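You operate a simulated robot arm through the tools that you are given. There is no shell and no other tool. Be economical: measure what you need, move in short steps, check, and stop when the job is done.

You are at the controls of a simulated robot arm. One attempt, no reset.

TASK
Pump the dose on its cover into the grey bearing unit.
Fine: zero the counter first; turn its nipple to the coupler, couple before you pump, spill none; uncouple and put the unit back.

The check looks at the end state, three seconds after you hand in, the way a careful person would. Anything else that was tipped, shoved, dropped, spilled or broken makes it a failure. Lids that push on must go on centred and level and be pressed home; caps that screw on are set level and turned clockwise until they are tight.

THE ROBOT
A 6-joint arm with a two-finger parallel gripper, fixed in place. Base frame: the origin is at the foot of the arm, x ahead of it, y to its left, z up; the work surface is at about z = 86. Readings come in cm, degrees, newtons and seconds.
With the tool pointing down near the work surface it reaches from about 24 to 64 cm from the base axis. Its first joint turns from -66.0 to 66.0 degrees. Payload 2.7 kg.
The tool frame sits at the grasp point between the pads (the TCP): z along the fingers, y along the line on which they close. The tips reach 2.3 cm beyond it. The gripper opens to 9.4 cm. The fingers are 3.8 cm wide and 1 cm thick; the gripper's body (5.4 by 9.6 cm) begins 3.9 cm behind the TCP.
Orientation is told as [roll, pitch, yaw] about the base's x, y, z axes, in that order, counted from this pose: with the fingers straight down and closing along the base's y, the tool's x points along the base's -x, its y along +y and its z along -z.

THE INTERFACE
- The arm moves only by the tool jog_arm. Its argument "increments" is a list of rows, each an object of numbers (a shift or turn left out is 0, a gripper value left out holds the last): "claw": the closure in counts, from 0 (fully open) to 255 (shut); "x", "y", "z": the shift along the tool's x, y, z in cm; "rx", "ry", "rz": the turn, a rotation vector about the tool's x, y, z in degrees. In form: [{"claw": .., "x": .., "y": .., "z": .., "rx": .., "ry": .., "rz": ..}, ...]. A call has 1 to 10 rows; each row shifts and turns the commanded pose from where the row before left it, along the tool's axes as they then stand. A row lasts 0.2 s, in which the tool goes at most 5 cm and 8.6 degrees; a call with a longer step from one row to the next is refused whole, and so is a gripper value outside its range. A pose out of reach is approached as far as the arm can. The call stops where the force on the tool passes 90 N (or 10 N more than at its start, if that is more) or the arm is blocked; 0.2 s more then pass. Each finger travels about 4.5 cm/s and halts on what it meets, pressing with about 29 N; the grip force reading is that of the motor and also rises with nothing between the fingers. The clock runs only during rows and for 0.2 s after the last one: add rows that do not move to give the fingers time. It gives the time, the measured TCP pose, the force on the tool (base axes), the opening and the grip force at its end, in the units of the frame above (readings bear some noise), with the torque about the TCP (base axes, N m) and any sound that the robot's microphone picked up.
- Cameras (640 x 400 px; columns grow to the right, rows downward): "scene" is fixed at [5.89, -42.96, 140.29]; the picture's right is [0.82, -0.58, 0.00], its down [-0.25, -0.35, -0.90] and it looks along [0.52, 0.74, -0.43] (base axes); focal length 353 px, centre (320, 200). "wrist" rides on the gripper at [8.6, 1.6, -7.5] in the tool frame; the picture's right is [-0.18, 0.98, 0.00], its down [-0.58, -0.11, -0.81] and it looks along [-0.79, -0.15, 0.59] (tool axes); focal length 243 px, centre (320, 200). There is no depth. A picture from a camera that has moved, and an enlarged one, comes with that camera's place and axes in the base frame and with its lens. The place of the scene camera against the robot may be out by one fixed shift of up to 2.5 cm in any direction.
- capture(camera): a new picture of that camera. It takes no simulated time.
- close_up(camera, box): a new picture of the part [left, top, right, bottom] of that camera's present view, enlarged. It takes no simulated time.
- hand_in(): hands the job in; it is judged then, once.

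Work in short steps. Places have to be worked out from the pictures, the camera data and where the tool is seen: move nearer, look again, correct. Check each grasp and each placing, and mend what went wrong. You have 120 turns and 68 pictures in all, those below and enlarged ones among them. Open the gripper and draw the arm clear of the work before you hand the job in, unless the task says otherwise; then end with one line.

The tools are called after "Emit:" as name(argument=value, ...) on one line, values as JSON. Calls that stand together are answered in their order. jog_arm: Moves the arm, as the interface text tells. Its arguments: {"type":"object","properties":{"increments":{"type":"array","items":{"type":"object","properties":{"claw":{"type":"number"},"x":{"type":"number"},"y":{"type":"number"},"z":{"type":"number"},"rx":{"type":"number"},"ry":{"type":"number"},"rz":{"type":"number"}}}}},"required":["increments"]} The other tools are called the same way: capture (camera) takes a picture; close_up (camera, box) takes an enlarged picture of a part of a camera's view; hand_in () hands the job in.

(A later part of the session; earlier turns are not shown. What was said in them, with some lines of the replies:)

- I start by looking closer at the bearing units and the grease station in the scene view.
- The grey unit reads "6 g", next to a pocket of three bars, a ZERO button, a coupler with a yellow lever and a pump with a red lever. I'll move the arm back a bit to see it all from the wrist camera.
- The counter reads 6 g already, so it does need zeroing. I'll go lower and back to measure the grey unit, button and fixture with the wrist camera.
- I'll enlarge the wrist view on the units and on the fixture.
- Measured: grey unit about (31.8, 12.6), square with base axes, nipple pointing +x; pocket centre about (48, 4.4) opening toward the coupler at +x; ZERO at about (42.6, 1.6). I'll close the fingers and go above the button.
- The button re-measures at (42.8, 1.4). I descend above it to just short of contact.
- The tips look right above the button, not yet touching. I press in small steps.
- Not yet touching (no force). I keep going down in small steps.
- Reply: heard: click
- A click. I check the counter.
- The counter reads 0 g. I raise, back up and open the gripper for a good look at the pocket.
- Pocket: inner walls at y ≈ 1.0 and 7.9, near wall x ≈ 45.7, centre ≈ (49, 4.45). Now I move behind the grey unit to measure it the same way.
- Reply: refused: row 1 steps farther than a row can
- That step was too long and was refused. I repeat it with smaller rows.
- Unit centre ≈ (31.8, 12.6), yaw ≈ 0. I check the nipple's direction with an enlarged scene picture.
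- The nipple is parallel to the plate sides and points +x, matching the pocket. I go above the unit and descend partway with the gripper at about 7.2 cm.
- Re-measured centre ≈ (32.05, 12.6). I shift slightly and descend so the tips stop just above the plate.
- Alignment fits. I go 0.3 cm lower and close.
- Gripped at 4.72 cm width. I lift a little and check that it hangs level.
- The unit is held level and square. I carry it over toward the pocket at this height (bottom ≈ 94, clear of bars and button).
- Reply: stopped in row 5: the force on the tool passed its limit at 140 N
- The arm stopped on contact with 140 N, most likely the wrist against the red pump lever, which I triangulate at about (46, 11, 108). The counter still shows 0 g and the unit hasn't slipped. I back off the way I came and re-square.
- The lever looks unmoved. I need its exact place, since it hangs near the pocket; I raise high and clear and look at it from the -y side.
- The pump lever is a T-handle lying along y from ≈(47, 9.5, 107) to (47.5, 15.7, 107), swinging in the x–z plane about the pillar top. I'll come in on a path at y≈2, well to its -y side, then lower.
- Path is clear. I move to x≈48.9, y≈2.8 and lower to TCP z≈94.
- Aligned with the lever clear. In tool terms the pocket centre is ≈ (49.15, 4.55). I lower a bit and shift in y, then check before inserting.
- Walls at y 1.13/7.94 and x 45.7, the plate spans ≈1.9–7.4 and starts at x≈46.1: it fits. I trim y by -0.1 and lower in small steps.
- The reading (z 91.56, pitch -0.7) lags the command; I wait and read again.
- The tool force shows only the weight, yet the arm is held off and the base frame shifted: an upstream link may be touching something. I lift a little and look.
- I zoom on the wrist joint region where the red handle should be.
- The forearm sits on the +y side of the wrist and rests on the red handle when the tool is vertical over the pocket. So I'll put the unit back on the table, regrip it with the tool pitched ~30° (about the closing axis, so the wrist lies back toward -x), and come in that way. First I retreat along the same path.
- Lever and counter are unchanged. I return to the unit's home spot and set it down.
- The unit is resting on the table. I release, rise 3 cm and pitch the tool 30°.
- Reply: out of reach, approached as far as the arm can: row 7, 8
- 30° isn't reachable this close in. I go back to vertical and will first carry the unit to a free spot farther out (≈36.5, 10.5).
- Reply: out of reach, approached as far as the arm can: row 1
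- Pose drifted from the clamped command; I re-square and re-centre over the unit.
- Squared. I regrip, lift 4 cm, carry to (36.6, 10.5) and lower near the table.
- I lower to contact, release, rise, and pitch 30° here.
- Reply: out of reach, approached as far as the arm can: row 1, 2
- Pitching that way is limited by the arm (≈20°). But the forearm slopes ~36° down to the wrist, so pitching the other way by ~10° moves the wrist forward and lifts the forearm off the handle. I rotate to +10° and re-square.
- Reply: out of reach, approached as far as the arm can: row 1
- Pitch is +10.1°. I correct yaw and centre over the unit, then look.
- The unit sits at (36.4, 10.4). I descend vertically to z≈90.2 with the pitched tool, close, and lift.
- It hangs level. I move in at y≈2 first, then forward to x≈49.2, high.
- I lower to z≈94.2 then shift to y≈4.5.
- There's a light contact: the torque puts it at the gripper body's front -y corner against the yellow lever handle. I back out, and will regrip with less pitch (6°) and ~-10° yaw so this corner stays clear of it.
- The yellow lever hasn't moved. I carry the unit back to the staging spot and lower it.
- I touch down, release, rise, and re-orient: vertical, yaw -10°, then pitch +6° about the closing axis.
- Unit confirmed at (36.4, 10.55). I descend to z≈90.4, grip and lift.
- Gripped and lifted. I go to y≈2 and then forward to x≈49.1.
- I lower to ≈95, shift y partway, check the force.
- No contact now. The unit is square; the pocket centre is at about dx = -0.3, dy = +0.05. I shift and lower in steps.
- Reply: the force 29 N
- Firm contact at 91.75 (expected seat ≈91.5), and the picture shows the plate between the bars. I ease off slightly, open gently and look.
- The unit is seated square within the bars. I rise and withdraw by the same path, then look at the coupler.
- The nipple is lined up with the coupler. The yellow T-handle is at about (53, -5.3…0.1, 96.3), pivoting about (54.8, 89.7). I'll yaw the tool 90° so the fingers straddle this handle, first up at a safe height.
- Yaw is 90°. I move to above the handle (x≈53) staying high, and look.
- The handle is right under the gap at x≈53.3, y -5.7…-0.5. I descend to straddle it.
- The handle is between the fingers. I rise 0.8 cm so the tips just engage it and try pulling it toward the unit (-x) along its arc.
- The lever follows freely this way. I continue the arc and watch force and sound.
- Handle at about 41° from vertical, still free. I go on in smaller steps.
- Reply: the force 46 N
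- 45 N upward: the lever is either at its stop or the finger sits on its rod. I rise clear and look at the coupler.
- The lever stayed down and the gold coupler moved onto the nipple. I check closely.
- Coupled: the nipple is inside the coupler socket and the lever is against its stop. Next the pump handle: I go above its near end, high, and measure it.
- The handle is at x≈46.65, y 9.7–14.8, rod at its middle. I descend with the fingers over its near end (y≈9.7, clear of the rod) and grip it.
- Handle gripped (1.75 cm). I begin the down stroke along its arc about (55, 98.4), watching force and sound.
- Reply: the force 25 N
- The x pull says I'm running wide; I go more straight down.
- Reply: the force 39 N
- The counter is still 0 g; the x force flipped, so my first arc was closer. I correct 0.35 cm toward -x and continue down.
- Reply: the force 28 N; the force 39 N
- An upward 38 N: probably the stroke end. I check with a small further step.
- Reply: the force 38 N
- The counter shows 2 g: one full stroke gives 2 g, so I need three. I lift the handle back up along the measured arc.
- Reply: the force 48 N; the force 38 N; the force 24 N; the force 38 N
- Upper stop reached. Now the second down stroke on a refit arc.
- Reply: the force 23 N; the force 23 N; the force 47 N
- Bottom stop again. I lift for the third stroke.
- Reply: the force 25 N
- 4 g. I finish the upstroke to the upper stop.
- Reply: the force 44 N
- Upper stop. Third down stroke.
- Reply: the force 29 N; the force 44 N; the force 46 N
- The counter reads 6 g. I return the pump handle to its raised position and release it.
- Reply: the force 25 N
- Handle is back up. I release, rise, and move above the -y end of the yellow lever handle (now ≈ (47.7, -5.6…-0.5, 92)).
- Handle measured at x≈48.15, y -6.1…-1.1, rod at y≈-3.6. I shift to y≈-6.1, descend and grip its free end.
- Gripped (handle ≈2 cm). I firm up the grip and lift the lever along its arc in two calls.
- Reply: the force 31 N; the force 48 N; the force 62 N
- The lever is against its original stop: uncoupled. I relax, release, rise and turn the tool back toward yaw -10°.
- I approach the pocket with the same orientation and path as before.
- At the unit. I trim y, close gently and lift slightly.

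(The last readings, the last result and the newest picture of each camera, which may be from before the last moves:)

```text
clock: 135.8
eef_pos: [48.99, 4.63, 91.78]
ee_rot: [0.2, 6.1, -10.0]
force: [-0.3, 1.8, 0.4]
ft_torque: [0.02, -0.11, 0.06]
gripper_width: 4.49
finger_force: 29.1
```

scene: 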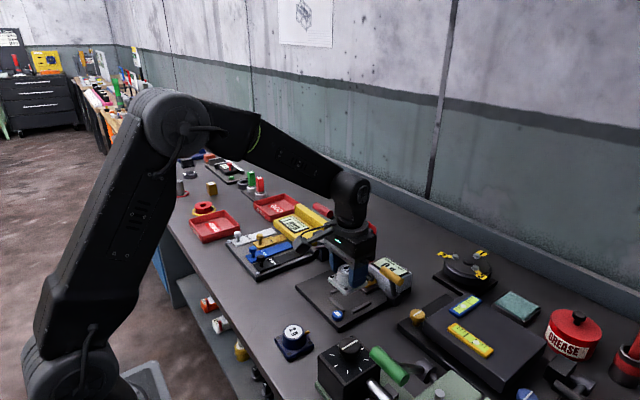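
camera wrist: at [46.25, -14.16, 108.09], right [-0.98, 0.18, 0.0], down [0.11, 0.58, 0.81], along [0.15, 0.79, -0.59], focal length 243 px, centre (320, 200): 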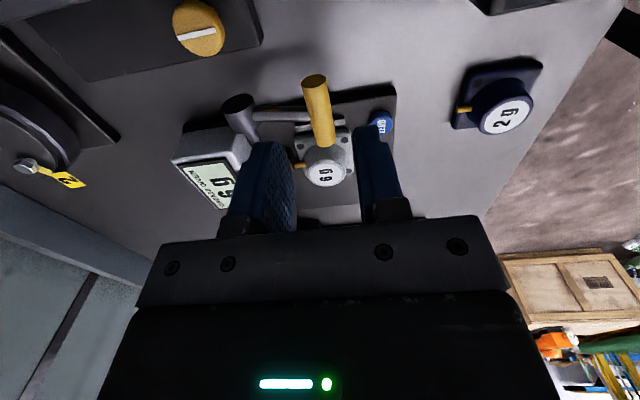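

Gripped at 4.49 cm as before. I lift straight up to clear the bars, then withdraw along y and up.

Emit:
jog_arm(increments=[{"x": 0.05, "z": -0.5}, {"x": 0.1, "z": -0.99}, {"x": 0.1, "z": -0.99}, {}])

```text
clock: 136.8
eef_pos: [49.02, 4.49, 94.2]
ee_rot: [0.2, 6.1, -10.1]
force: [0.8, 0.4, -4.5]
ft_torque: [0.04, 0.0, 0.0]
gripper_width: 4.46
finger_force: 28.9
```

Unit lifted free. I withdraw along the proven path.

Emit:
jog_arm(increments=[{"x": -0.159, "y": -0.903, "z": -0.016}, {"x": -0.159, "y": -0.903, "z": -0.016}, {"x": -0.159, "y": -0.903, "z": -0.016}, {"x": 0.31, "z": -2.98}, {"x": 0.21, "z": -1.99}, {"x": 2.743, "y": -0.487, "z": 0.288}, {"x": 2.743, "y": -0.487, "z": 0.288}, {"x": 2.743, "y": -0.487, "z": 0.288}, {"x": 2.743, "y": -0.487, "z": 0.288}, {"x": 2.743, "y": -0.487, "z": 0.288}])

Emit:
jog_arm(increments=[{"x": 0.497, "y": 2.83, "z": 0.052}, {"x": 0.497, "y": 2.83, "z": 0.052}, {"x": 0.497, "y": 2.83, "z": 0.052}, {"x": 2.743, "y": -0.487, "z": 0.288}, {}])

```text
clock: 139.0
eef_pos: [34.99, 1.86, 99.29]
ee_rot: [0.3, 6.1, -9.9]
force: [-0.6, 0.2, -5.0]
ft_torque: [0.01, 0.01, 0.01]
gripper_width: 4.47
finger_force: 29.4
```

```text
clock: 140.2
eef_pos: [32.36, 10.45, 99.39]
ee_rot: [0.2, 6.0, -10.1]
force: [-0.3, -0.1, -5.5]
ft_torque: [-0.01, -0.01, 0.05]
gripper_width: 4.48
finger_force: 29.6
```

I move over the home spot (32.1, 12.65) and lower to just above the table.

Emit:
jog_arm(increments=[{"x": 0.625, "y": 2.12, "z": 0.06}, {"x": -0.31, "z": 2.98}, {"x": -0.31, "z": 2.98}, {"x": -0.21, "z": 1.99}, {"x": -0.05, "z": 0.5}, {}])

```text
clock: 141.6
eef_pos: [32.09, 12.47, 90.75]
ee_rot: [0.3, 6.1, -10.0]
force: [-0.2, 0.2, -4.1]
ft_torque: [-0.01, 0.01, -0.01]
gripper_width: 4.49
finger_force: 29.2
```

Emit:
jog_arm(increments=[{"y": 0.12, "x": 0.02}, {"x": -0.01, "z": 0.1}, {"x": -0.01, "z": 0.1}, {"x": -0.01, "z": 0.1}, {"z": 0.05}, {}])

```text
clock: 143.0
eef_pos: [32.11, 12.71, 90.41]
ee_rot: [0.2, 6.0, -9.9]
force: [0.1, -0.2, -4.3]
ft_torque: [0.01, 0.0, 0.03]
gripper_width: 4.43
finger_force: 28.8
```

Emit:
jog_arm(increments=[{"x": -0.01, "z": 0.07}, {"x": -0.01, "z": 0.07}, {}])

```text
clock: 143.8
eef_pos: [32.08, 12.76, 90.36]
ee_rot: [0.2, 6.1, -10.0]
force: [-0.2, 1.3, -1.1]
ft_torque: [0.11, 0.06, 0.01]
gripper_width: 4.47
finger_force: 29.1
```

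Touching down (weight nearly carried). One more hair, then release and rise straight up.

Emit:
jog_arm(increments=[{"z": 0.05}, {"claw": 110}, {"claw": 90}, {}, {"x": 0.05, "z": -0.5}, {"x": 0.15, "z": -1.5}, {"x": 0.31, "z": -2.98}, {"x": 0.31, "z": -2.98}, {"x": 0.31, "z": -2.98}, {"x": 0.31, "z": -2.98}])

Emit:
jog_arm(increments=[{"z": -3}, {"ry": -6}, {"z": -4}, {"rz": -5}, {"rz": -5}, {}])

Emit:
capture(camera="scene")

```text
clock: 146.0
eef_pos: [32.2, 12.75, 104.42]
ee_rot: [0.1, 6.0, -10.1]
force: [-1.0, -0.5, -0.1]
ft_torque: [-0.01, 0.01, 0.01]
gripper_width: 6.08
finger_force: 0.1
```

```text
clock: 147.4
eef_pos: [32.35, 12.63, 111.27]
ee_rot: [0.2, 0.0, 0.0]
force: [0.4, -0.8, -0.2]
ft_torque: [0.01, -0.03, -0.02]
gripper_width: 6.09
finger_force: 0.1
```

```text
1 pictures are left
```

scene: 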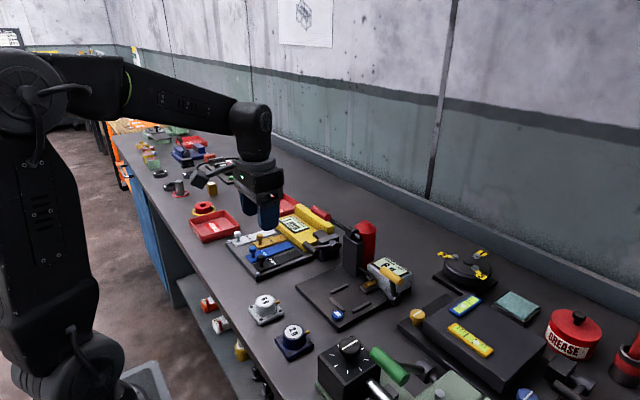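

Everything is back as it was. I use the last picture to check the unit, coupler and counter, and open the gripper fully.

Emit:
jog_arm(increments=[{"claw": 0, "z": -3}, {"z": -2}, {}])

Emit:
close_up(camera="scene", box=[240, 200, 430, 330])

```text
clock: 148.2
eef_pos: [32.51, 12.64, 116.47]
ee_rot: [0.2, 0.0, -0.2]
force: [-0.1, 0.2, 0.5]
ft_torque: [0.02, -0.01, 0.0]
gripper_width: 9.4
finger_force: 0.0
```

```text
3.08 times, centred on (335, 265) of scene
camera zoom: at [5.89, -42.96, 140.29], right [0.82, -0.58, 0.0], down [-0.25, -0.35, -0.9], along [0.52, 0.74, -0.43], focal length 1086 px, centre (274, 0)
```

zoom: 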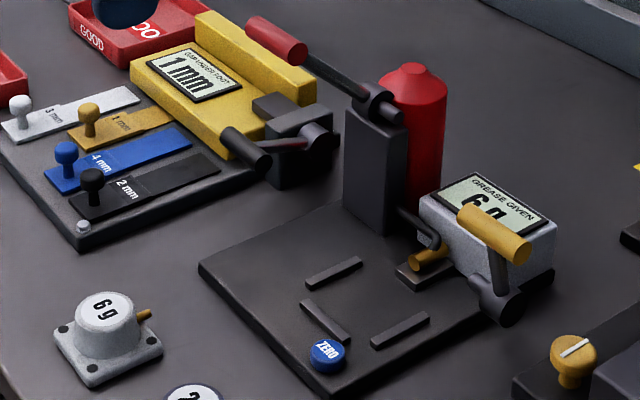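

The counter reads 6 g, there is no spill, both levers are back at rest and the unit is at its home spot. I hand in.

Emit:
hand_in()

```text
The job is handed in.
```

I pumped 6 g, the dose on its cover, into the grey bearing unit: counter zeroed first, nipple coupled, three 2 g strokes with no spill seen, uncoupled, unit back at its spot; early on the arm once struck or leaned on the red pump lever, which did not move, and the counter stayed at 0 g.
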